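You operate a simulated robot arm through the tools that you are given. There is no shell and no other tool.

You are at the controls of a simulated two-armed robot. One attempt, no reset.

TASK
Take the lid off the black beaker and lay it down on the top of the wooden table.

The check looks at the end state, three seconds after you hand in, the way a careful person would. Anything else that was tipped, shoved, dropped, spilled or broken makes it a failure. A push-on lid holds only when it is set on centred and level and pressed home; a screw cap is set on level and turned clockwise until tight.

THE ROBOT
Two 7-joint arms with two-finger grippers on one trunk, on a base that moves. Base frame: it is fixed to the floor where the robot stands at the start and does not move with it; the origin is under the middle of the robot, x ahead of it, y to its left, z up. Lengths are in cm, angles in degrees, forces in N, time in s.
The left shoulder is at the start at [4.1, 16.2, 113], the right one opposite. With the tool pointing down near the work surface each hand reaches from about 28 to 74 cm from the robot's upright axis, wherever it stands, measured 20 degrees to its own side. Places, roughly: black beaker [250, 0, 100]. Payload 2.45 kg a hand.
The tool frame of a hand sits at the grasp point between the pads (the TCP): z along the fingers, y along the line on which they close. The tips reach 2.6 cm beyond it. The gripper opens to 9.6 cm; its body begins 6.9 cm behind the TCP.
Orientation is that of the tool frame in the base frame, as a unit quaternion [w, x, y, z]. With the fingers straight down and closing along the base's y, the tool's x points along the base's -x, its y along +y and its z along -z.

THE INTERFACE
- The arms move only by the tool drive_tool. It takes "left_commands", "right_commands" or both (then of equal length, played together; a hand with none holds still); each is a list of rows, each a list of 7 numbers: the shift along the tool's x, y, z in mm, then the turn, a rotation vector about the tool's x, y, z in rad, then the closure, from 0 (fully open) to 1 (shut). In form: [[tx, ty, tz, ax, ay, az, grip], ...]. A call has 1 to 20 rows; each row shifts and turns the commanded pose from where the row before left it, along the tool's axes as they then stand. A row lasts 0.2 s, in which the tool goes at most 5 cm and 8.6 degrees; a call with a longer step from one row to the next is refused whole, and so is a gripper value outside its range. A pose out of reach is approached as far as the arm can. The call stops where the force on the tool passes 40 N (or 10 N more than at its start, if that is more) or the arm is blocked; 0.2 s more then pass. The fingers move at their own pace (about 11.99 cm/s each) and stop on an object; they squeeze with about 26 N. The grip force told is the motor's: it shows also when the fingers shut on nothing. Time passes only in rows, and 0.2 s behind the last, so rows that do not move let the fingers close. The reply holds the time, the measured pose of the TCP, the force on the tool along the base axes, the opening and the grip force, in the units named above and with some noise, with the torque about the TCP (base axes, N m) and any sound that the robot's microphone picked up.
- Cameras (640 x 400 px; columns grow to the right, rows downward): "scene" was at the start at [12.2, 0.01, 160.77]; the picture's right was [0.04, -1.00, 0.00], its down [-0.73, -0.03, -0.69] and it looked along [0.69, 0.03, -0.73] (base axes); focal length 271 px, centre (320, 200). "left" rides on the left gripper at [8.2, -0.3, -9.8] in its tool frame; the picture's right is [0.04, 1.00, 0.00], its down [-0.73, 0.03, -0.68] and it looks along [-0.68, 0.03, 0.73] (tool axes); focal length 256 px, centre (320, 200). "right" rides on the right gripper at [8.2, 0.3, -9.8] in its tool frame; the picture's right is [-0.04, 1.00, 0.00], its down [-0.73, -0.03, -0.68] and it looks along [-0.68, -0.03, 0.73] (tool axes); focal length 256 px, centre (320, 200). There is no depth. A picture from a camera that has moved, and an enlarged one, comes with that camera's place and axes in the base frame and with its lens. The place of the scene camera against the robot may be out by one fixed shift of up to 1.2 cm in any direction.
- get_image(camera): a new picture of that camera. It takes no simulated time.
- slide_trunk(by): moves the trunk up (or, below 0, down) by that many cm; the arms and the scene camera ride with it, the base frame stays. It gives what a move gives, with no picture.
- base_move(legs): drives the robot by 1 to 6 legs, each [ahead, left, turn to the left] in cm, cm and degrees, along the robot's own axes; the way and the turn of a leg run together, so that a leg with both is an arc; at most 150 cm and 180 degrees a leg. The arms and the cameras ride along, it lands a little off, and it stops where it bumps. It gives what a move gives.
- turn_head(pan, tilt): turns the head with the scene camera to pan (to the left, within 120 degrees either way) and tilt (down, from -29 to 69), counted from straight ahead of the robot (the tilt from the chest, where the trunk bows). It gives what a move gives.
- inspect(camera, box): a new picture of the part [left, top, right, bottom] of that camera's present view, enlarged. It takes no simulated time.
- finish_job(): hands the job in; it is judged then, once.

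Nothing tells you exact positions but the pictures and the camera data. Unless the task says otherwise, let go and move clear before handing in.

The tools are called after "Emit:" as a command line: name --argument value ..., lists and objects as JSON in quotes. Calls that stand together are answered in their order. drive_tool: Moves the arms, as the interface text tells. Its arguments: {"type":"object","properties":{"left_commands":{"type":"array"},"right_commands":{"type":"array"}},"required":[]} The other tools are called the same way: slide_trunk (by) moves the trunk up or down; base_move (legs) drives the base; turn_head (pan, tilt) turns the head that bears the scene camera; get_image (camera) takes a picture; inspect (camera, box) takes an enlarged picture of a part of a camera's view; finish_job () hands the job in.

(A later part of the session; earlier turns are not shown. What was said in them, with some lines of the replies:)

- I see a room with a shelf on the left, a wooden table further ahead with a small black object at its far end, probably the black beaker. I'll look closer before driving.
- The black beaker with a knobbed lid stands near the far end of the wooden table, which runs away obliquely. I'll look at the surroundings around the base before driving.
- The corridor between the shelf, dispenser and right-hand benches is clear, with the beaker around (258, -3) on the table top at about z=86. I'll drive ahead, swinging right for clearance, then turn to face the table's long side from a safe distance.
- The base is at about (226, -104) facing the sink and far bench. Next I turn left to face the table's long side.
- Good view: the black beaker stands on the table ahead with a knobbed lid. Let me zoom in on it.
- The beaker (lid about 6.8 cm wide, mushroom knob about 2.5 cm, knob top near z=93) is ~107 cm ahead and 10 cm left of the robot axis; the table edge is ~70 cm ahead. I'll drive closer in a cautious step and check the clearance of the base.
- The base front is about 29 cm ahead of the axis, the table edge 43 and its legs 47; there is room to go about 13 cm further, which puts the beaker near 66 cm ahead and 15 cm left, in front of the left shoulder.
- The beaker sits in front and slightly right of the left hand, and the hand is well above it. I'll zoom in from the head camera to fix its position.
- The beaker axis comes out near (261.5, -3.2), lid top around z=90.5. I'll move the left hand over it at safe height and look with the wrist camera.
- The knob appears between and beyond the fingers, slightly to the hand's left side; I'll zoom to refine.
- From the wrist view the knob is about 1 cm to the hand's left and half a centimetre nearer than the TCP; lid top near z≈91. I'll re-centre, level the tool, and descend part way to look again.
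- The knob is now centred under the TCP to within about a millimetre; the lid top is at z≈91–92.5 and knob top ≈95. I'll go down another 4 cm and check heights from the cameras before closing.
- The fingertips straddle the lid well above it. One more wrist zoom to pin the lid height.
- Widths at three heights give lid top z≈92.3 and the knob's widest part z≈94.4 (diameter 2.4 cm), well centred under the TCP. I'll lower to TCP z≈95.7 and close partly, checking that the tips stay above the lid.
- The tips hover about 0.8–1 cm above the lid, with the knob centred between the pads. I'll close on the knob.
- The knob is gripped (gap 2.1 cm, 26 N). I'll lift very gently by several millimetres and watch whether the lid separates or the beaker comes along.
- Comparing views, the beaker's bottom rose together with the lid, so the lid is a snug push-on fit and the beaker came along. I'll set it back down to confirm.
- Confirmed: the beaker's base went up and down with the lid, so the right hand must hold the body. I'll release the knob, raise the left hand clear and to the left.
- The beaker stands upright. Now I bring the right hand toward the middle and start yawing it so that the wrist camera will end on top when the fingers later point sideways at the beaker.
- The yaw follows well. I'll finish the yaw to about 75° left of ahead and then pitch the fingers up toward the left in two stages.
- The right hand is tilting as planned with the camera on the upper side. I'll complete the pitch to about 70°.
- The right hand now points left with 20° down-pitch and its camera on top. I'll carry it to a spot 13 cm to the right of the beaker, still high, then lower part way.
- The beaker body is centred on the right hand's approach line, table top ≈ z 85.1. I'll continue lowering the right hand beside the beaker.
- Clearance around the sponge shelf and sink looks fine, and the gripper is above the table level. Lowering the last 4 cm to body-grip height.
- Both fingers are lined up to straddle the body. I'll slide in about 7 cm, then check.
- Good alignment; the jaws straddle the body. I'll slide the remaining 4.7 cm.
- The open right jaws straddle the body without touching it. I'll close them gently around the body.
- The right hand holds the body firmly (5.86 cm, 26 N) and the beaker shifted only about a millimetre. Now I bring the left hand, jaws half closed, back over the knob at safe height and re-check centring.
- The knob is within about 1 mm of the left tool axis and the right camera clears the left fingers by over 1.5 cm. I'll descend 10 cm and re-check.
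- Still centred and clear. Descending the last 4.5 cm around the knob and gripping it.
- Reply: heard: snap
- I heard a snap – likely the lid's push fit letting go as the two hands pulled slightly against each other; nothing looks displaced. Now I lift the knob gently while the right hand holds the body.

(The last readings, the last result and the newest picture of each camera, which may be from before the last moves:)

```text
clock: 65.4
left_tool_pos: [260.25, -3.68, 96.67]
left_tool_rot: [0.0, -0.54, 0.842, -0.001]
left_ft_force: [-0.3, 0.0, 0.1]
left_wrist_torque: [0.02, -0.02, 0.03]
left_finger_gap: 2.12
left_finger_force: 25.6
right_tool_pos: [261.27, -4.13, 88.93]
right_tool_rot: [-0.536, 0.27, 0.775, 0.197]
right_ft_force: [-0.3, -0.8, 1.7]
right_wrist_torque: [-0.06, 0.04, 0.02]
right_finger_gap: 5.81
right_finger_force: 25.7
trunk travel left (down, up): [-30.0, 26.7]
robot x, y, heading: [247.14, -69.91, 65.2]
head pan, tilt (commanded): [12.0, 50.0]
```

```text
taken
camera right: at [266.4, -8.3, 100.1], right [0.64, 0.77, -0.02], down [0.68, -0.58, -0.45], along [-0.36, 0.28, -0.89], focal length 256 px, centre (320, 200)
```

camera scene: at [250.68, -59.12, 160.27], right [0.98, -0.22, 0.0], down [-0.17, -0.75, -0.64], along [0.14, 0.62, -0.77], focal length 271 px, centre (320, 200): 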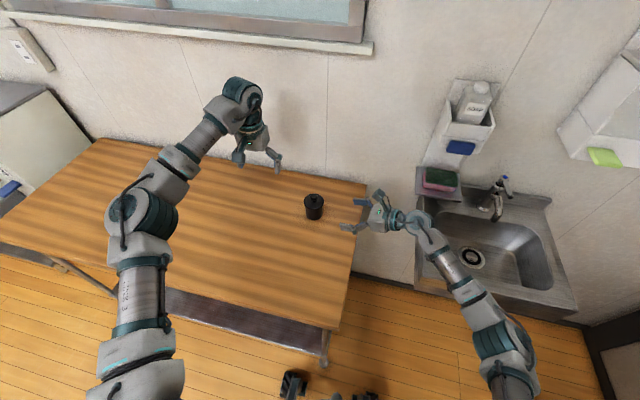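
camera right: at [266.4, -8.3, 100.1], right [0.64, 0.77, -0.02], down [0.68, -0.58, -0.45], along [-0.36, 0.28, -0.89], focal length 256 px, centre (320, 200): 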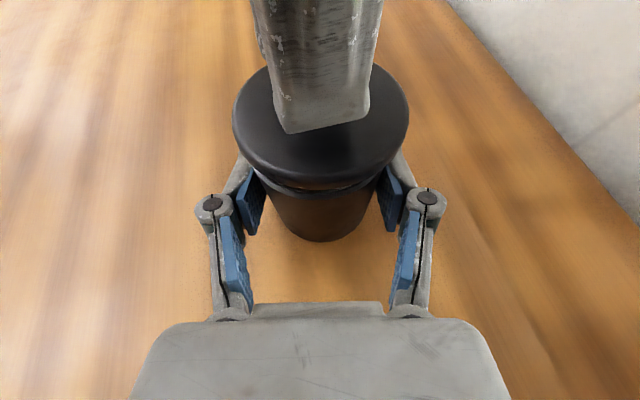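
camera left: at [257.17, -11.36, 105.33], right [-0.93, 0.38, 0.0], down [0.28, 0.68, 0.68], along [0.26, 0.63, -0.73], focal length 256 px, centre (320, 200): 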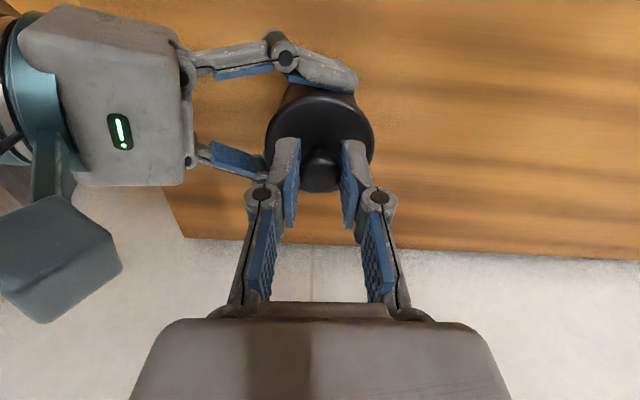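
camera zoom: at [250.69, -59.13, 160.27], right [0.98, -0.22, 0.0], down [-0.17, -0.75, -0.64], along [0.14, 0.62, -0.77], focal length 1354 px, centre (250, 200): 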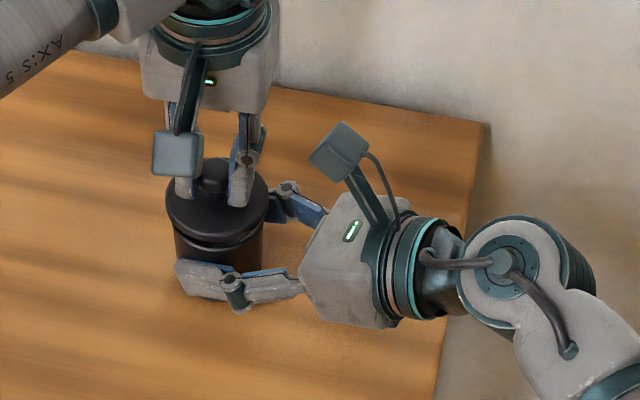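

The lid is separating from the body: a gap shows beneath it while the beaker stays put. I'll keep lifting straight up.

Emit:
drive_tool --left_commands '[[0, 0, -3, 0, 0, 0, 1], [0, 0, -5, 0, 0, 0, 1], [0, 0, -8, 0, 0, 0, 1], [0, 0, -10, 0, 0, 0, 1], [0, 0, -12, 0, 0, 0, 1], [0, 0, -12, 0, 0, 0, 1], [0, 0, -12, 0, 0, 0, 1], [0, 0, -12, 0, 0, 0, 1], [0, 0, -6, 0, 0, 0, 1], [0, 0, 0, 0, 0, 0, 1]]'

Emit:
get_image --camera "scene"

Emit:
inspect --camera "scene" --box '[254, 140, 414, 240]'

Emit:
get_image --camera "right"

Emit:
get_image --camera "left"

```text
clock: 67.6
left_tool_pos: [260.25, -3.63, 104.72]
left_tool_rot: [0.0, -0.54, 0.842, -0.002]
left_ft_force: [-0.2, 0.6, -0.6]
left_wrist_torque: [-0.03, -0.03, -0.03]
left_finger_gap: 2.11
left_finger_force: 26.0
right_tool_pos: [261.34, -4.26, 88.89]
right_tool_rot: [-0.536, 0.27, 0.775, 0.197]
right_ft_force: [-0.8, -0.3, 2.2]
right_wrist_torque: [-0.03, 0.05, -0.01]
right_finger_gap: 5.79
right_finger_force: 25.7
trunk travel left (down, up): [-30.0, 26.7]
robot x, y, heading: [246.81, -69.44, 65.2]
head pan, tilt (commanded): [12.0, 50.0]
```

```text
taken
camera scene: at [250.7, -59.13, 160.27], right [0.98, -0.22, 0.0], down [-0.17, -0.75, -0.64], along [0.14, 0.62, -0.77], focal length 271 px, centre (320, 200)
```

scene: 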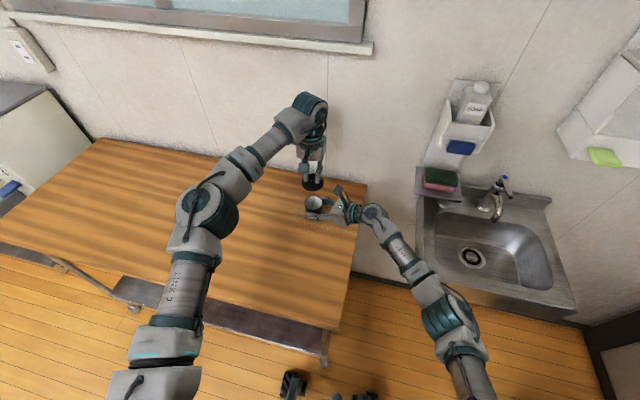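

```text
4.00 times, centred on (334, 190) of scene
camera zoom: at [250.7, -59.13, 160.27], right [0.98, -0.22, 0.0], down [-0.17, -0.75, -0.64], along [0.14, 0.62, -0.77], focal length 1083 px, centre (264, 240)
```

zoom: 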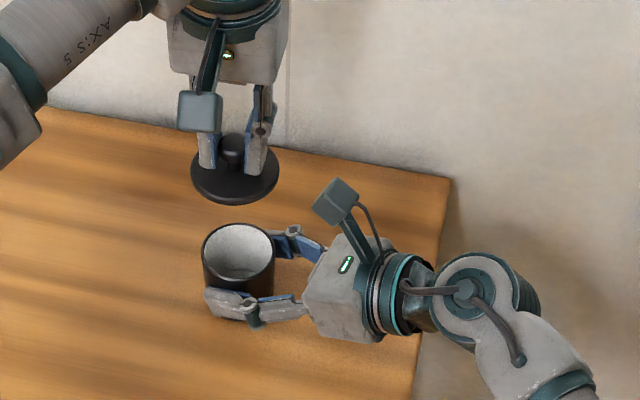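

```text
taken
camera right: at [266.41, -8.3, 100.1], right [0.64, 0.77, -0.02], down [0.68, -0.58, -0.45], along [-0.36, 0.28, -0.89], focal length 256 px, centre (320, 200)
```

right: 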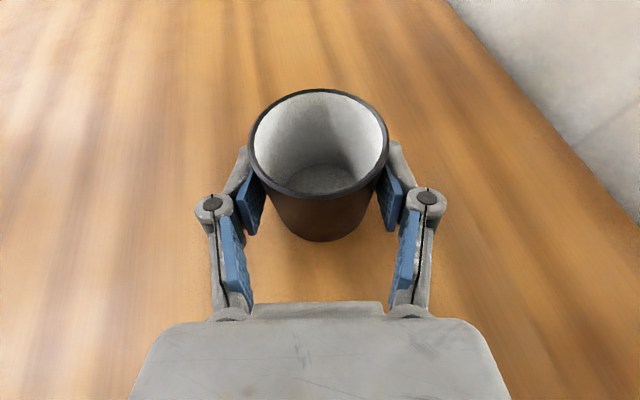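

```text
taken
camera left: at [257.2, -11.2, 114.39], right [-0.92, 0.38, 0.0], down [0.28, 0.68, 0.68], along [0.26, 0.63, -0.73], focal length 256 px, centre (320, 200)
```

left: 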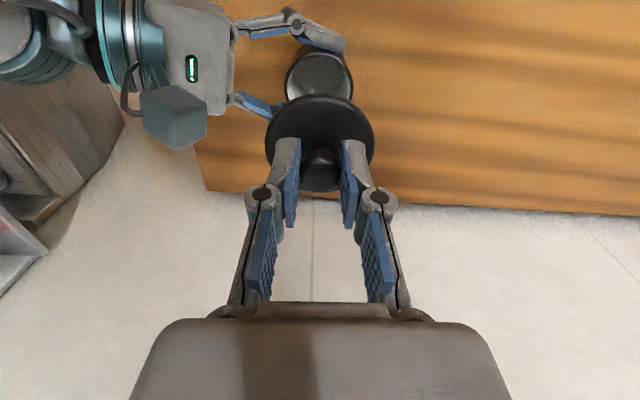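

The lid is off and the beaker is standing empty in the right hand. I'll carry the lid about 18 cm to the left and slightly nearer, then lower it close to the table.

Emit:
drive_tool --left_commands '[[2, 8, 0, 0, 0, 0, 1], [5, 18, 0, 0, 0, 0, 1], [6, 22, 0, 0, 0, 0, 1], [7, 25, 0, 0, 0, 0, 1], [7, 25, 0, 0, 0, 0, 1], [7, 25, 0, 0, 0, 0, 1], [7, 25, 0, 0, 0, 0, 1], [5, 20, 0, 0, 0, 0, 1], [3, 12, 0, 0, 0, 0, 1], [0, 0, 8, 0, 0, 0, 1], [0, 0, 15, 0, 0, 0, 1], [0, 0, 20, 0, 0, 0, 1], [0, 0, 20, 0, 0, 0, 1], [0, 0, 20, 0, 0, 0, 1], [0, 0, 15, 0, 0, 0, 1], [0, 0, 12, 0, 0, 0, 1], [0, 0, 0, 0, 0, 0, 1]]'

Emit:
get_image --camera "scene"

Emit:
get_image --camera "left"

Emit:
inspect --camera "scene" --box '[220, 160, 348, 240]'

```text
clock: 71.2
left_tool_pos: [241.74, -0.78, 93.69]
left_tool_rot: [0.0, -0.541, 0.841, -0.001]
left_ft_force: [-0.2, -0.4, 0.0]
left_wrist_torque: [0.0, -0.04, 0.0]
left_finger_gap: 2.07
left_finger_force: 26.1
right_tool_pos: [261.3, -4.23, 88.93]
right_tool_rot: [-0.535, 0.271, 0.776, 0.198]
right_ft_force: [0.0, -0.7, 1.8]
right_wrist_torque: [-0.05, 0.09, -0.01]
right_finger_gap: 5.79
right_finger_force: 26.2
trunk travel left (down, up): [-30.0, 26.7]
robot x, y, heading: [247.35, -69.23, 65.4]
head pan, tilt (commanded): [12.0, 50.0]
```

```text
taken
camera scene: at [250.48, -59.09, 160.27], right [0.98, -0.22, 0.0], down [-0.17, -0.75, -0.64], along [0.14, 0.62, -0.77], focal length 271 px, centre (320, 200)
```

scene: 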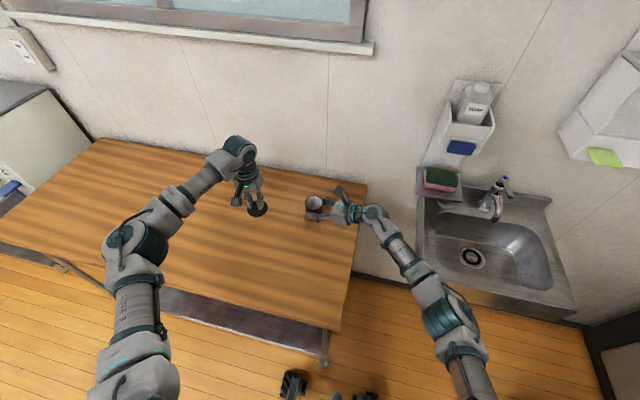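

```text
taken
camera left: at [238.75, -8.33, 103.28], right [-0.92, 0.38, 0.0], down [0.28, 0.68, 0.68], along [0.26, 0.63, -0.73], focal length 256 px, centre (320, 200)
```

left: 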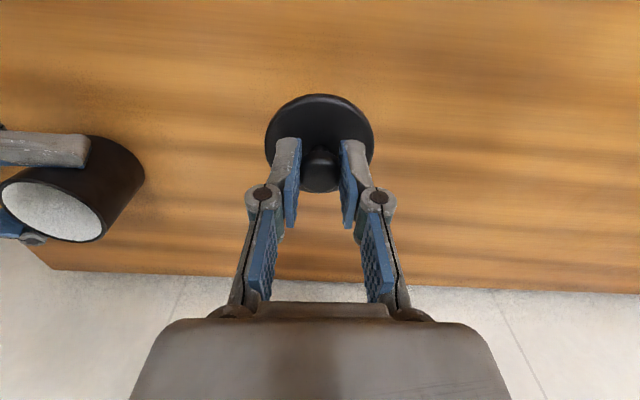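

```text
5.00 times, centred on (284, 200) of scene
camera zoom: at [250.48, -59.09, 160.27], right [0.98, -0.22, 0.0], down [-0.17, -0.75, -0.64], along [0.14, 0.62, -0.77], focal length 1354 px, centre (500, 200)
```

zoom: 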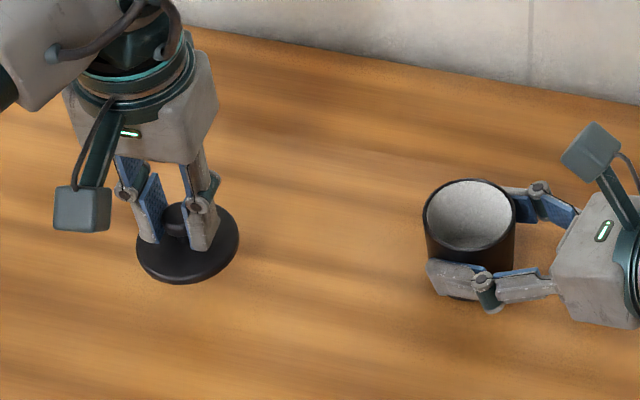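

The lid is level, a few cm over bare table, well away from the beaker. I'll lower slowly in small steps until it touches.

Emit:
drive_tool --left_commands '[[0, 0, 8, 0, 0, 0, 1], [0, 0, 8, 0, 0, 0, 1], [0, 0, 6, 0, 0, 0, 1], [0, 0, 3, 0, 0, 0, 1], [0, 0, 0, 0, 0, 0, 1]]'

Emit:
inspect --camera "scene" --box '[220, 175, 300, 225]'

Emit:
inspect --camera "left" --box '[240, 60, 400, 160]'

```text
clock: 72.4
left_tool_pos: [241.67, -0.58, 91.07]
left_tool_rot: [0.0, -0.54, 0.842, -0.001]
left_ft_force: [0.6, -0.7, -0.5]
left_wrist_torque: [-0.02, -0.03, 0.04]
left_finger_gap: 2.12
left_finger_force: 26.2
right_tool_pos: [261.27, -4.12, 88.94]
right_tool_rot: [-0.535, 0.27, 0.776, 0.197]
right_ft_force: [0.3, -1.0, 1.4]
right_wrist_torque: [-0.02, 0.08, 0.01]
right_finger_gap: 5.75
right_finger_force: 26.0
trunk travel left (down, up): [-30.0, 26.7]
robot x, y, heading: [247.08, -69.57, 65.2]
head pan, tilt (commanded): [12.0, 50.0]
```

```text
8.00 times, centred on (260, 200) of scene
camera zoom: at [250.5, -59.1, 160.27], right [0.98, -0.22, 0.0], down [-0.17, -0.75, -0.64], along [0.14, 0.62, -0.77], focal length 2166 px, centre (800, 200)
```

zoom: 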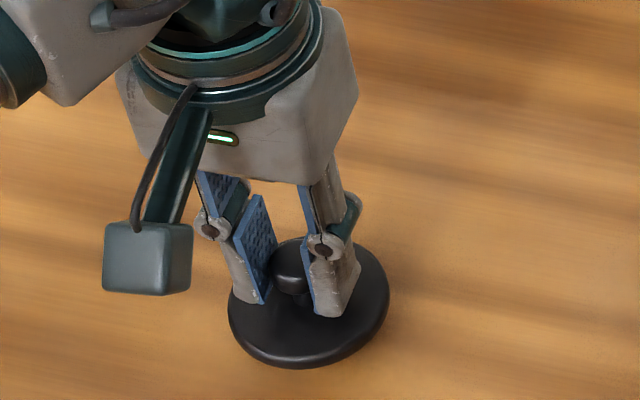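

```text
4.00 times, centred on (320, 110) of left
camera zoom: at [238.71, -8.2, 100.77], right [-0.92, 0.38, 0.0], down [0.28, 0.68, 0.68], along [0.26, 0.63, -0.73], focal length 1024 px, centre (320, 560)
```

zoom: 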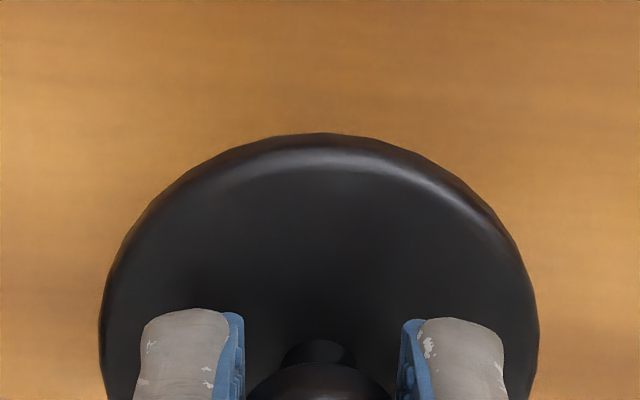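

No contact yet; I'll continue with 1 mm steps and watch the force.

Emit:
drive_tool --left_commands '[[0, 0, 1.5, 0, 0, 0, 1], [0, 0, 1.5, 0, 0, 0, 1], [0, 0, 1, 0, 0, 0, 1], [0, 0, 1, 0, 0, 0, 1], [0, 0, 0, 0, 0, 0, 1]]'

Emit:
inspect --camera "scene" --box '[220, 175, 300, 225]'

```text
clock: 73.6
left_tool_pos: [241.75, -0.68, 90.67]
left_tool_rot: [0.0, -0.54, 0.842, -0.001]
left_ft_force: [-0.9, 0.6, -0.1]
left_wrist_torque: [-0.02, 0.0, 0.02]
left_finger_gap: 2.15
left_finger_force: 25.8
right_tool_pos: [261.2, -4.26, 88.89]
right_tool_rot: [-0.535, 0.27, 0.775, 0.198]
right_ft_force: [0.2, -0.7, 2.4]
right_wrist_torque: [-0.05, 0.05, -0.01]
right_finger_gap: 5.77
right_finger_force: 26.3
trunk travel left (down, up): [-30.0, 26.7]
robot x, y, heading: [247.05, -70.08, 65.1]
head pan, tilt (commanded): [12.0, 50.0]
```

```text
8.00 times, centred on (260, 200) of scene
camera zoom: at [250.51, -59.1, 160.27], right [0.98, -0.22, 0.0], down [-0.17, -0.75, -0.64], along [0.14, 0.62, -0.77], focal length 2166 px, centre (800, 200)
```

zoom: 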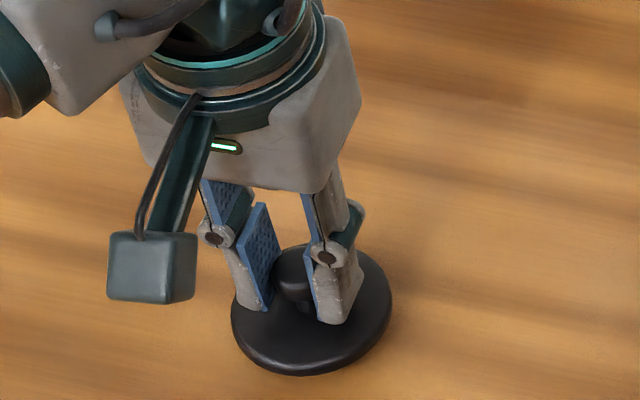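

Emit:
drive_tool --left_commands '[[0, 0, 1, 0, 0, 0, 1], [0, 0, 1, 0, 0, 0, 1], [0, 0, 1, 0, 0, 0, 1], [0, 0, 0, 0, 0, 0, 1]]'

```text
clock: 74.6
left_tool_pos: [241.88, -0.69, 90.33]
left_tool_rot: [0.0, -0.541, 0.841, 0.0]
left_ft_force: [-0.1, -0.4, 0.9]
left_wrist_torque: [0.0, 0.02, -0.03]
left_finger_gap: 2.11
left_finger_force: 26.0
right_tool_pos: [261.25, -4.15, 88.97]
right_tool_rot: [-0.536, 0.27, 0.776, 0.197]
right_ft_force: [0.8, -0.1, 2.0]
right_wrist_torque: [-0.03, 0.05, 0.04]
right_finger_gap: 5.77
right_finger_force: 26.5
trunk travel left (down, up): [-30.0, 26.7]
robot x, y, heading: [247.23, -69.96, 65.2]
head pan, tilt (commanded): [12.0, 50.0]
```

Still no clear contact (force under 1 N at z=90.3). Continuing in 1 mm steps.

Emit:
drive_tool --left_commands '[[0, 0, 1, 0, 0, 0, 1], [0, 0, 1, 0, 0, 0, 1], [0, 0, 1, 0, 0, 0, 1], [0, 0, 0, 0, 0, 0, 1]]'

Emit:
inspect --camera "scene" --box '[220, 175, 300, 225]'

```text
clock: 75.6
left_tool_pos: [241.82, -0.68, 90.09]
left_tool_rot: [0.0, -0.54, 0.842, -0.001]
left_ft_force: [-0.6, 0.4, -0.2]
left_wrist_torque: [0.04, -0.04, 0.02]
left_finger_gap: 2.16
left_finger_force: 25.3
right_tool_pos: [261.29, -4.27, 88.88]
right_tool_rot: [-0.535, 0.27, 0.776, 0.197]
right_ft_force: [0.5, -0.7, 1.0]
right_wrist_torque: [0.0, 0.06, 0.02]
right_finger_gap: 5.75
right_finger_force: 25.6
trunk travel left (down, up): [-30.0, 26.7]
robot x, y, heading: [246.65, -69.72, 65.6]
head pan, tilt (commanded): [12.0, 50.0]
```

```text
8.00 times, centred on (260, 200) of scene
camera zoom: at [250.51, -59.09, 160.27], right [0.98, -0.22, 0.0], down [-0.17, -0.75, -0.64], along [0.14, 0.62, -0.77], focal length 2166 px, centre (800, 200)
```

zoom: 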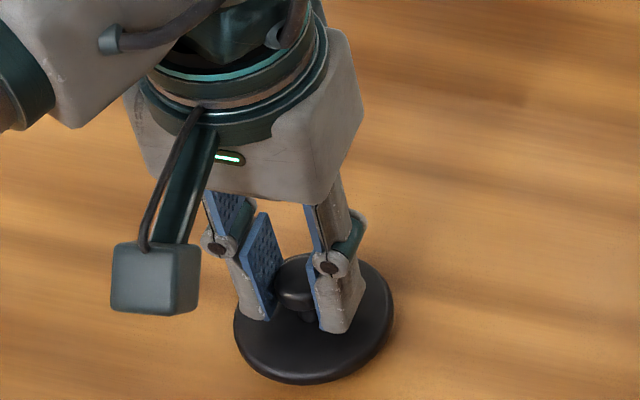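

Still descending freely; a few more millimetres.

Emit:
drive_tool --left_commands '[[0, 0, 1, 0, 0, 0, 1], [0, 0, 1, 0, 0, 0, 1], [0, 0, 1, 0, 0, 0, 1], [0, 0, 0, 0, 0, 0, 1]]'

Emit:
inspect --camera "scene" --box '[220, 175, 300, 225]'

```text
clock: 76.6
left_tool_pos: [241.84, -0.75, 89.77]
left_tool_rot: [0.0, -0.54, 0.841, -0.001]
left_ft_force: [1.0, 0.6, 0.6]
left_wrist_torque: [-0.01, -0.04, 0.01]
left_finger_gap: 2.13
left_finger_force: 25.9
right_tool_pos: [261.32, -4.16, 88.87]
right_tool_rot: [-0.535, 0.269, 0.776, 0.196]
right_ft_force: [0.5, -1.1, 1.3]
right_wrist_torque: [-0.04, 0.06, 0.0]
right_finger_gap: 5.76
right_finger_force: 25.8
trunk travel left (down, up): [-30.0, 26.7]
robot x, y, heading: [247.06, -69.9, 65.3]
head pan, tilt (commanded): [12.0, 50.0]
```

```text
8.00 times, centred on (260, 200) of scene
camera zoom: at [250.51, -59.09, 160.27], right [0.98, -0.22, 0.0], down [-0.17, -0.75, -0.64], along [0.14, 0.62, -0.77], focal length 2166 px, centre (800, 200)
```

zoom: 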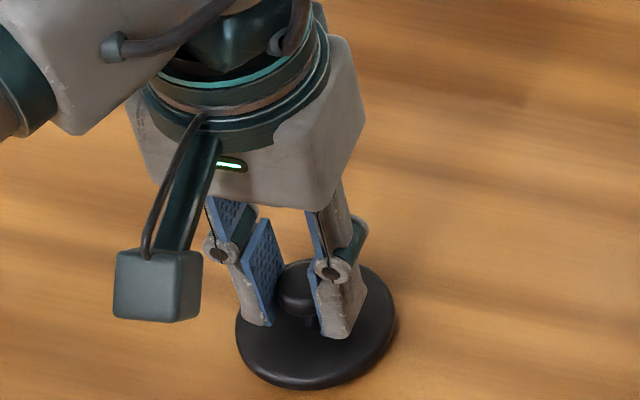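

Emit:
drive_tool --left_commands '[[0, 0, 1, 0, 0, 0, 1], [0, 0, 1, 0, 0, 0, 1], [0, 0, 1, 0, 0, 0, 1], [0, 0, 0, 0, 0, 0, 1]]'

Emit:
inspect --camera "scene" --box '[220, 175, 300, 225]'

```text
clock: 77.6
left_tool_pos: [241.73, -0.65, 89.61]
left_tool_rot: [0.0, -0.54, 0.841, -0.001]
left_ft_force: [0.3, -0.6, 0.5]
left_wrist_torque: [0.0, -0.01, 0.04]
left_finger_gap: 2.13
left_finger_force: 26.3
right_tool_pos: [261.19, -4.21, 88.89]
right_tool_rot: [-0.535, 0.27, 0.776, 0.196]
right_ft_force: [0.1, -1.0, 1.6]
right_wrist_torque: [-0.05, 0.04, 0.0]
right_finger_gap: 5.75
right_finger_force: 25.9
trunk travel left (down, up): [-30.0, 26.7]
robot x, y, heading: [246.49, -70.11, 65.2]
head pan, tilt (commanded): [12.0, 50.0]
```

```text
8.00 times, centred on (260, 200) of scene
camera zoom: at [250.51, -59.09, 160.27], right [0.98, -0.22, 0.0], down [-0.17, -0.75, -0.64], along [0.14, 0.62, -0.77], focal length 2166 px, centre (800, 200)
```

zoom: 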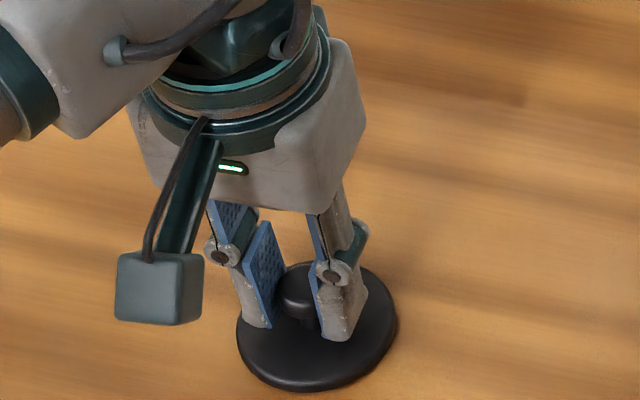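

Perhaps just touching now. Two more 1 mm steps to confirm.

Emit:
drive_tool --left_commands '[[0, 0, 1, 0, 0, 0, 1], [0, 0, 1, 0, 0, 0, 1], [0, 0, 0, 0, 0, 0, 1], [0, 0, 0, 0, 0, 0, 1]]'

Emit:
inspect --camera "scene" --box '[220, 175, 300, 225]'

Emit:
inspect --camera "left" --box '[240, 60, 400, 160]'

```text
clock: 78.6
left_tool_pos: [241.66, -0.75, 89.31]
left_tool_rot: [0.001, -0.54, 0.842, -0.001]
left_ft_force: [0.4, 0.6, 1.6]
left_wrist_torque: [-0.02, 0.02, 0.0]
left_finger_gap: 2.13
left_finger_force: 25.9
right_tool_pos: [261.31, -4.21, 88.87]
right_tool_rot: [-0.535, 0.269, 0.776, 0.196]
right_ft_force: [-0.8, -1.2, 1.2]
right_wrist_torque: [0.01, 0.01, -0.03]
right_finger_gap: 5.76
right_finger_force: 26.0
trunk travel left (down, up): [-30.0, 26.7]
robot x, y, heading: [246.98, -69.66, 65.4]
head pan, tilt (commanded): [12.0, 50.0]
```

```text
8.00 times, centred on (260, 200) of scene
camera zoom: at [250.51, -59.1, 160.27], right [0.98, -0.22, 0.0], down [-0.17, -0.75, -0.64], along [0.14, 0.62, -0.77], focal length 2166 px, centre (800, 200)
```

zoom: 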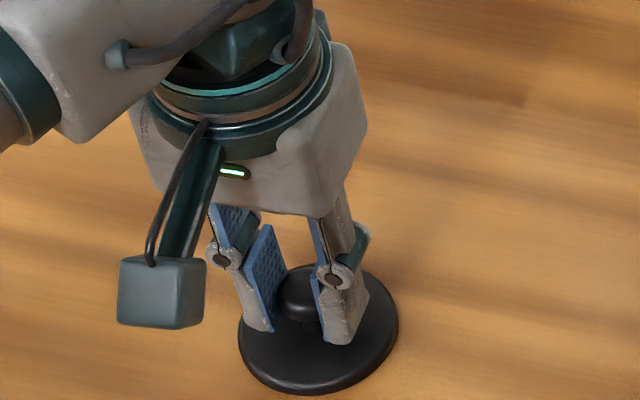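

```text
4.00 times, centred on (320, 110) of left
camera zoom: at [238.78, -8.29, 98.95], right [-0.92, 0.38, 0.0], down [0.28, 0.68, 0.68], along [0.26, 0.63, -0.73], focal length 1024 px, centre (320, 560)
```

zoom: 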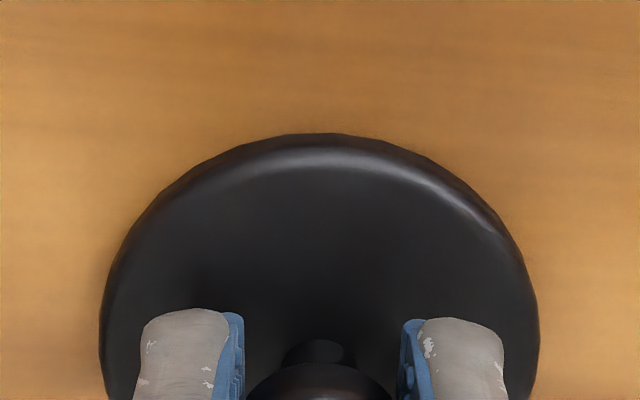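

Force rises to 1.6 N; I'll nudge another couple of millimetres to make sure it's really resting.

Emit:
drive_tool --left_commands '[[0, 0, 1, 0, 0, 0, 1], [0, 0, 1, 0, 0, 0, 1], [0, 0, 0, 0, 0, 0, 1], [0, 0, 0, 0, 0, 0, 1]]'

Emit:
inspect --camera "scene" --box '[220, 175, 300, 225]'

Emit:
inspect --camera "left" --box '[240, 60, 400, 160]'

```text
clock: 79.6
left_tool_pos: [241.89, -0.83, 89.3]
left_tool_rot: [0.002, -0.54, 0.842, 0.0]
left_ft_force: [1.8, 3.4, 15.1]
left_wrist_torque: [-0.17, 0.15, 0.05]
left_finger_gap: 2.14
left_finger_force: 26.5
right_tool_pos: [261.25, -4.23, 88.94]
right_tool_rot: [-0.536, 0.271, 0.775, 0.198]
right_ft_force: [0.0, 1.0, -0.8]
right_wrist_torque: [0.0, -0.03, -0.01]
right_finger_gap: 5.74
right_finger_force: 26.2
trunk travel left (down, up): [-30.0, 26.7]
robot x, y, heading: [246.74, -69.71, 65.3]
head pan, tilt (commanded): [12.0, 50.0]
```

```text
8.00 times, centred on (260, 200) of scene
camera zoom: at [250.57, -59.29, 160.3], right [0.98, -0.22, 0.0], down [-0.17, -0.75, -0.64], along [0.14, 0.62, -0.77], focal length 2166 px, centre (800, 200)
```

zoom: 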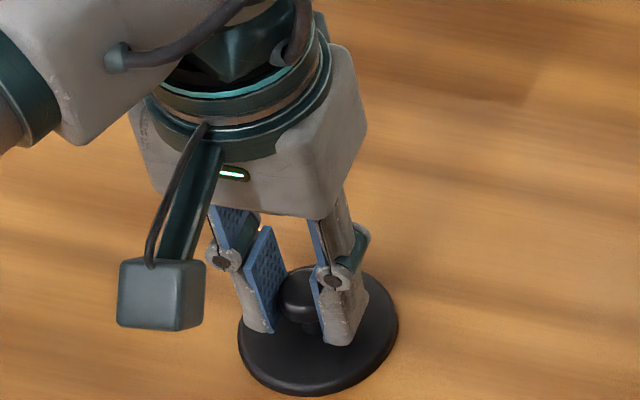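

```text
4.00 times, centred on (320, 110) of left
camera zoom: at [238.77, -8.35, 98.88], right [-0.93, 0.38, 0.0], down [0.28, 0.68, 0.68], along [0.26, 0.63, -0.73], focal length 1024 px, centre (320, 560)
```

zoom: 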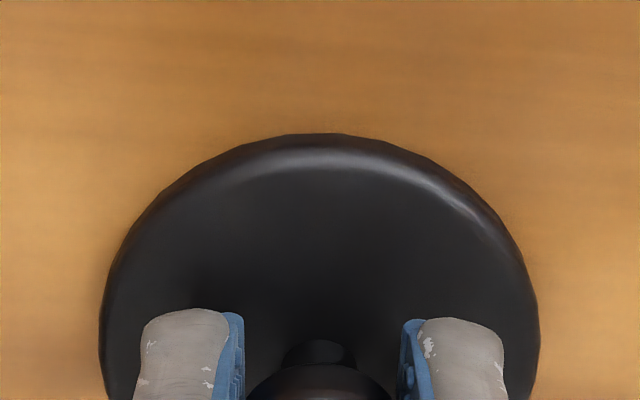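

Firm contact (15 N) at z=89.3: the lid is on the table. I'll ease off 1.5 mm, open the left jaws, and rise straight up.

Emit:
drive_tool --left_commands '[[0, 0, -1, 0, 0, 0, 1], [0, 0, -0.7, 0, 0, 0, 1], [0, 0, 0, 0, 0, 0, 1], [0, 0, 0, 0, 0, 0, 0.85], [0, 0, 0, 0, 0, 0, 0.75], [0, 0, 0, 0, 0, 0, 0.65], [0, 0, 0, 0, 0, 0, 0.5], [0, 0, 0, 0, 0, 0, 0.4], [0, 0, 0, 0, 0, 0, 0.4]]'

Emit:
inspect --camera "scene" --box '[220, 175, 300, 225]'

Emit:
get_image --camera "left"

```text
clock: 81.6
left_tool_pos: [241.68, -0.69, 89.37]
left_tool_rot: [0.001, -0.539, 0.842, -0.001]
left_ft_force: [-0.4, -0.2, 0.2]
left_wrist_torque: [0.02, 0.02, -0.02]
left_finger_gap: 5.76
left_finger_force: 0.1
right_tool_pos: [261.35, -4.25, 88.86]
right_tool_rot: [-0.536, 0.269, 0.776, 0.196]
right_ft_force: [-0.5, 0.3, 1.7]
right_wrist_torque: [0.05, 0.09, 0.02]
right_finger_gap: 5.75
right_finger_force: 25.9
trunk travel left (down, up): [-30.0, 26.7]
robot x, y, heading: [247.02, -69.43, 65.1]
head pan, tilt (commanded): [12.0, 50.0]
```

```text
8.00 times, centred on (260, 200) of scene
camera zoom: at [250.47, -59.05, 160.27], right [0.98, -0.22, 0.0], down [-0.17, -0.75, -0.64], along [0.14, 0.62, -0.77], focal length 2166 px, centre (800, 200)
```

zoom: 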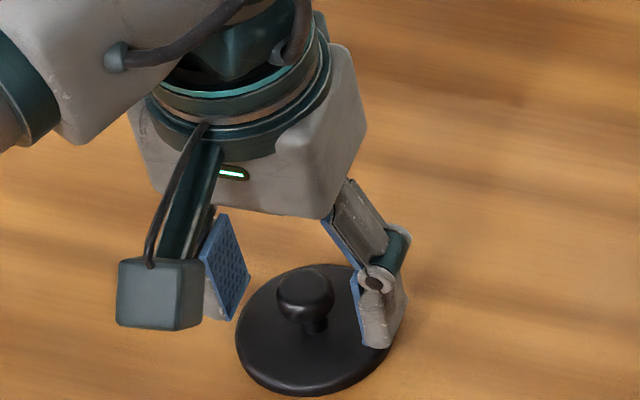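

```text
taken
camera left: at [238.71, -8.28, 98.88], right [-0.92, 0.38, 0.0], down [0.28, 0.68, 0.68], along [0.26, 0.63, -0.73], focal length 256 px, centre (320, 200)
```

left: 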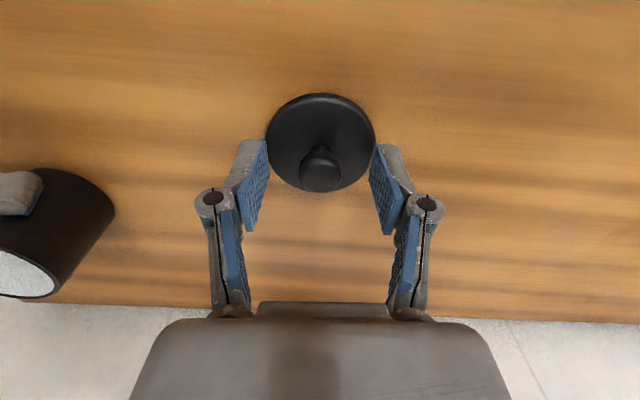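

The lid lies flat on the table, free of the fingers. I'll raise the left hand straight up.

Emit:
drive_tool --left_commands '[[0, 0, -4, 0, 0, 0, 0.4], [0, 0, -8, 0, 0, 0, 0.4], [0, 0, -12, 0, 0, 0, 0.4], [0, 0, -20, 0, 0, 0, 0.4], [0, 0, -25, 0, 0, 0, 0.4], [0, 0, -30, 0, 0, 0, 0.4], [0, 0, -30, 0, 0, 0, 0.4], [0, 0, -20, 0, 0, 0, 0.4], [0, 0, 0, 0, 0, 0, 0.4]]'

Emit:
inspect --camera "scene" --box '[230, 165, 358, 245]'

Emit:
get_image --camera "left"

Emit:
get_image --camera "right"

```text
clock: 83.6
left_tool_pos: [241.71, -0.63, 104.04]
left_tool_rot: [0.001, -0.539, 0.842, 0.0]
left_ft_force: [-1.1, 0.2, 0.9]
left_wrist_torque: [0.02, 0.02, -0.02]
left_finger_gap: 5.75
left_finger_force: 0.0
right_tool_pos: [261.34, -4.21, 88.87]
right_tool_rot: [-0.536, 0.269, 0.775, 0.196]
right_ft_force: [0.1, 0.1, 1.7]
right_wrist_torque: [-0.06, 0.04, 0.03]
right_finger_gap: 5.74
right_finger_force: 25.2
trunk travel left (down, up): [-30.0, 26.7]
robot x, y, heading: [246.72, -69.84, 65.4]
head pan, tilt (commanded): [12.0, 50.0]
```

```text
5.00 times, centred on (294, 205) of scene
camera zoom: at [250.53, -59.08, 160.27], right [0.98, -0.22, 0.0], down [-0.17, -0.75, -0.64], along [0.14, 0.62, -0.77], focal length 1354 px, centre (450, 175)
```

zoom: 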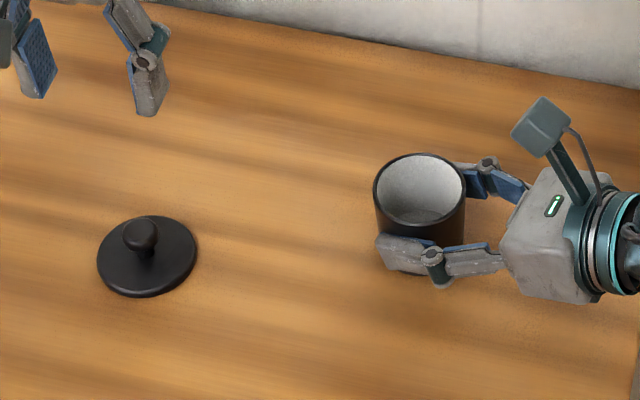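

```text
taken
camera left: at [238.71, -8.19, 113.77], right [-0.92, 0.38, 0.0], down [0.28, 0.68, 0.68], along [0.26, 0.63, -0.73], focal length 256 px, centre (320, 200)
```

left: 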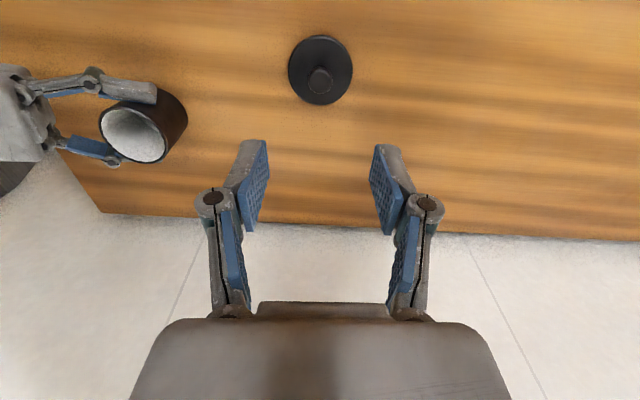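

```text
taken
camera right: at [266.4, -8.29, 100.1], right [0.64, 0.77, -0.02], down [0.68, -0.58, -0.45], along [-0.36, 0.27, -0.89], focal length 256 px, centre (320, 200)
```

right: 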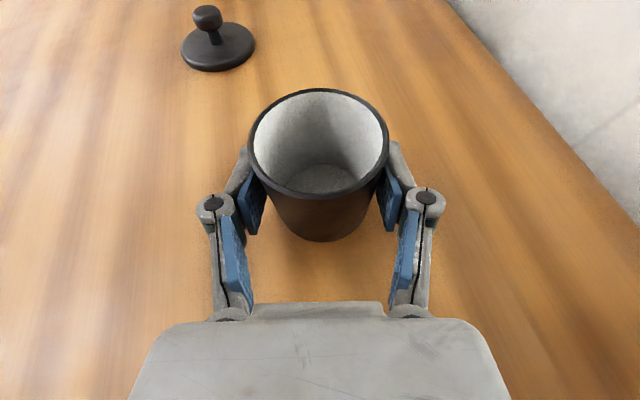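

The lid rests flat with knob up and the left hand is clear. Now I open the right jaws slowly to release the beaker.

Emit:
drive_tool --right_commands '[[0, 0, 0, 0, 0, 0, 0.38], [0, 0, 0, 0, 0, 0, 0.33], [0, 0, 0, 0, 0, 0, 0.25], [0, 0, 0, 0, 0, 0, 0.15], [0, 0, 0, 0, 0, 0, 0], [0, 0, 0, 0, 0, 0, 0], [0, 0, 0, 0, 0, 0, 0]]'

Emit:
get_image --camera "right"

Emit:
inspect --camera "scene" --box '[230, 165, 358, 245]'

```text
clock: 85.2
left_tool_pos: [241.69, -0.61, 103.99]
left_tool_rot: [0.001, -0.54, 0.841, -0.001]
left_ft_force: [0.0, 0.4, 0.9]
left_wrist_torque: [0.01, 0.0, 0.02]
left_finger_gap: 5.75
left_finger_force: 0.1
right_tool_pos: [261.37, -4.18, 88.91]
right_tool_rot: [-0.535, 0.27, 0.776, 0.197]
right_ft_force: [-0.1, 0.3, 0.2]
right_wrist_torque: [-0.02, -0.02, -0.01]
right_finger_gap: 9.6
right_finger_force: 0.1
trunk travel left (down, up): [-30.0, 26.7]
robot x, y, heading: [247.13, -69.64, 65.4]
head pan, tilt (commanded): [12.0, 50.0]
```

```text
taken
camera right: at [266.39, -8.28, 100.09], right [0.64, 0.77, -0.02], down [0.68, -0.58, -0.45], along [-0.36, 0.27, -0.89], focal length 256 px, centre (320, 200)
```

right: 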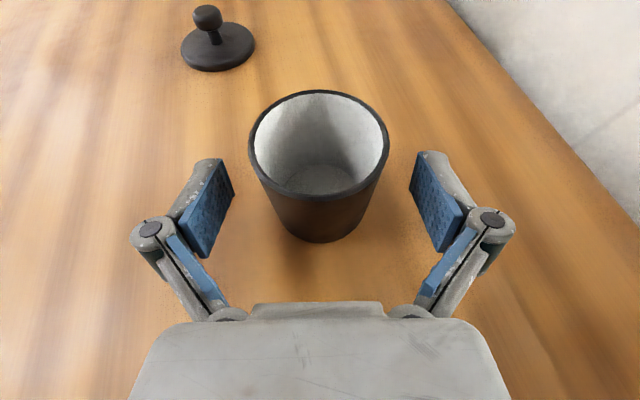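

```text
5.00 times, centred on (294, 205) of scene
camera zoom: at [250.51, -59.04, 160.26], right [0.98, -0.22, 0.0], down [-0.17, -0.75, -0.64], along [0.14, 0.62, -0.77], focal length 1354 px, centre (450, 175)
```

zoom: 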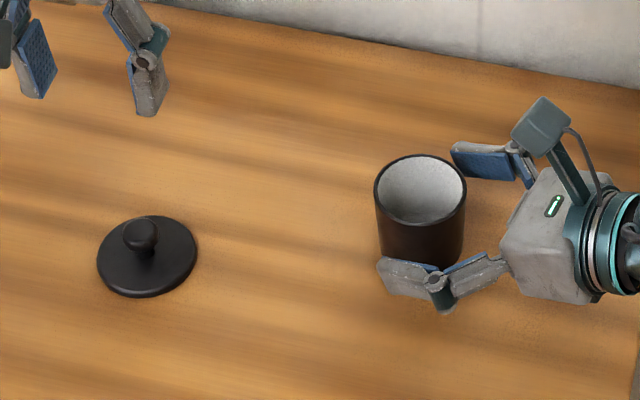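

The beaker stands upright on its own. I'll back the right hand straight out and then raise it.

Emit:
drive_tool --right_commands '[[-2.1, 0, -5.6, 0, 0, 0, 0], [-4.1, 0, -11, 0, 0, 0, 0], [-5.2, 0, -14.1, 0, 0, 0, 0], [-5.2, 0, -14.1, 0, 0, 0, 0], [-5.2, 0, -14.1, 0, 0, 0, 0], [-5.2, 0, -14.1, 0, 0, 0, 0], [-5.2, 0, -14.1, 0, 0, 0, 0], [-5.2, 0, -14.1, 0, 0, 0, 0], [-4.1, 0, -11, 0, 0, 0, 0], [0, 0, 0, 0, 0, 0, 0], [14, 0.3, -5.2, 0, 0, 0, 0], [18.7, 0.4, -6.9, 0, 0, 0, 0], [18.7, 0.4, -6.9, 0, 0, 0, 0], [18.7, 0.4, -6.9, 0, 0, 0, 0], [18.7, 0.4, -6.9, 0, 0, 0, 0], [18.7, 0.4, -6.9, 0, 0, 0, 0], [14, 0.3, -5.2, 0, 0, 0, 0], [0, 0, 0, 0, 0, 0, 0]]'

Emit:
get_image --camera "scene"

Emit:
inspect --camera "scene" --box '[230, 165, 358, 245]'

Emit:
get_image --camera "right"

```text
clock: 89.0
left_tool_pos: [241.73, -0.47, 104.08]
left_tool_rot: [0.0, -0.54, 0.841, -0.001]
left_ft_force: [0.5, 0.6, -0.4]
left_wrist_torque: [-0.02, 0.02, 0.02]
left_finger_gap: 5.77
left_finger_force: 0.0
right_tool_pos: [270.42, -11.85, 101.87]
right_tool_rot: [-0.534, 0.271, 0.776, 0.197]
right_ft_force: [0.1, 0.0, 0.7]
right_wrist_torque: [0.03, 0.02, -0.01]
right_finger_gap: 9.62
right_finger_force: 0.2
trunk travel left (down, up): [-30.0, 26.7]
robot x, y, heading: [247.4, -69.72, 65.2]
head pan, tilt (commanded): [12.0, 50.0]
```

```text
taken
camera scene: at [250.65, -59.1, 160.26], right [0.98, -0.22, 0.0], down [-0.17, -0.75, -0.64], along [0.14, 0.62, -0.77], focal length 271 px, centre (320, 200)
```

scene: 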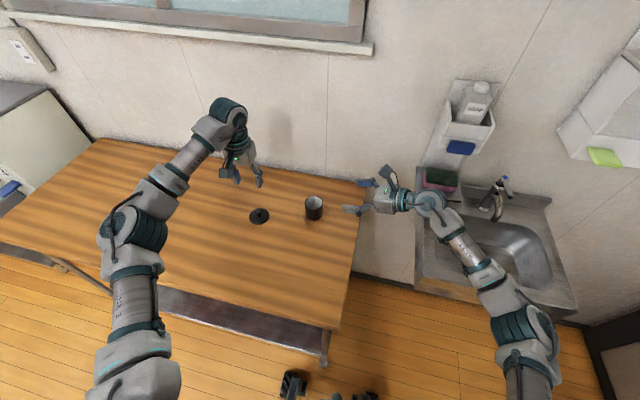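

```text
5.00 times, centred on (294, 205) of scene
camera zoom: at [250.65, -59.1, 160.26], right [0.98, -0.22, 0.0], down [-0.17, -0.75, -0.64], along [0.14, 0.62, -0.77], focal length 1354 px, centre (450, 175)
```

zoom: 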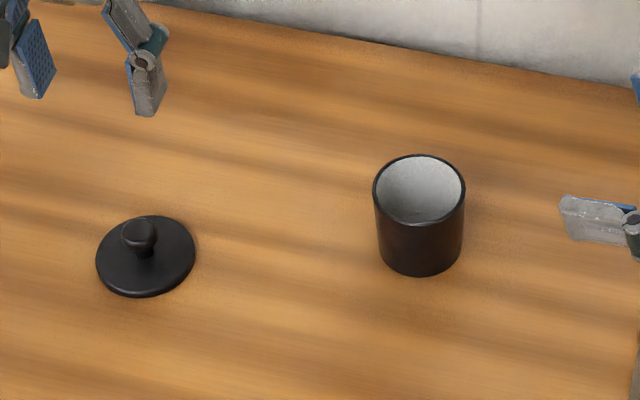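

```text
taken
camera right: at [275.66, -15.92, 113.1], right [0.64, 0.77, -0.02], down [0.68, -0.58, -0.45], along [-0.36, 0.27, -0.89], focal length 256 px, centre (320, 200)
```

right: 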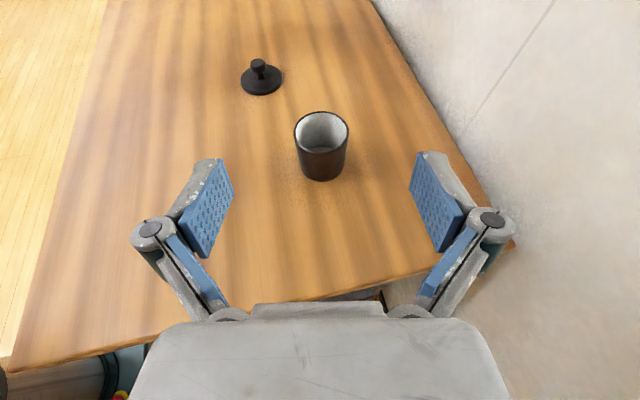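

The lid lies flat on the wooden table about 18 cm from the beaker, which stands open and upright at its original spot. Both hands are empty and clear, so I hand in the job.

Emit:
finish_job

```text
The job is handed in.
```

The lid is off the black beaker and lying flat, knob up, on the wooden table. It sits about 18 cm to the left of the beaker, which stands upright and empty within a few millimetres of its original spot.

- **Removal:** The lid was a snug push-on fit. My first one-handed lift raised the whole beaker about 4 mm, so I set it back down. I then held the body with the right hand while the left hand pulled the lid off.
- **Snap:** The microphone picked up a snap as the left hand gripped the knob. I took it to be the lid letting go, and nothing looked damaged in the pictures afterwards.
- **End state:** I noticed nothing else moved or knocked over. Both hands were open and clear of the beaker and lid when I handed in. The hand-in reply gave no result of the check.
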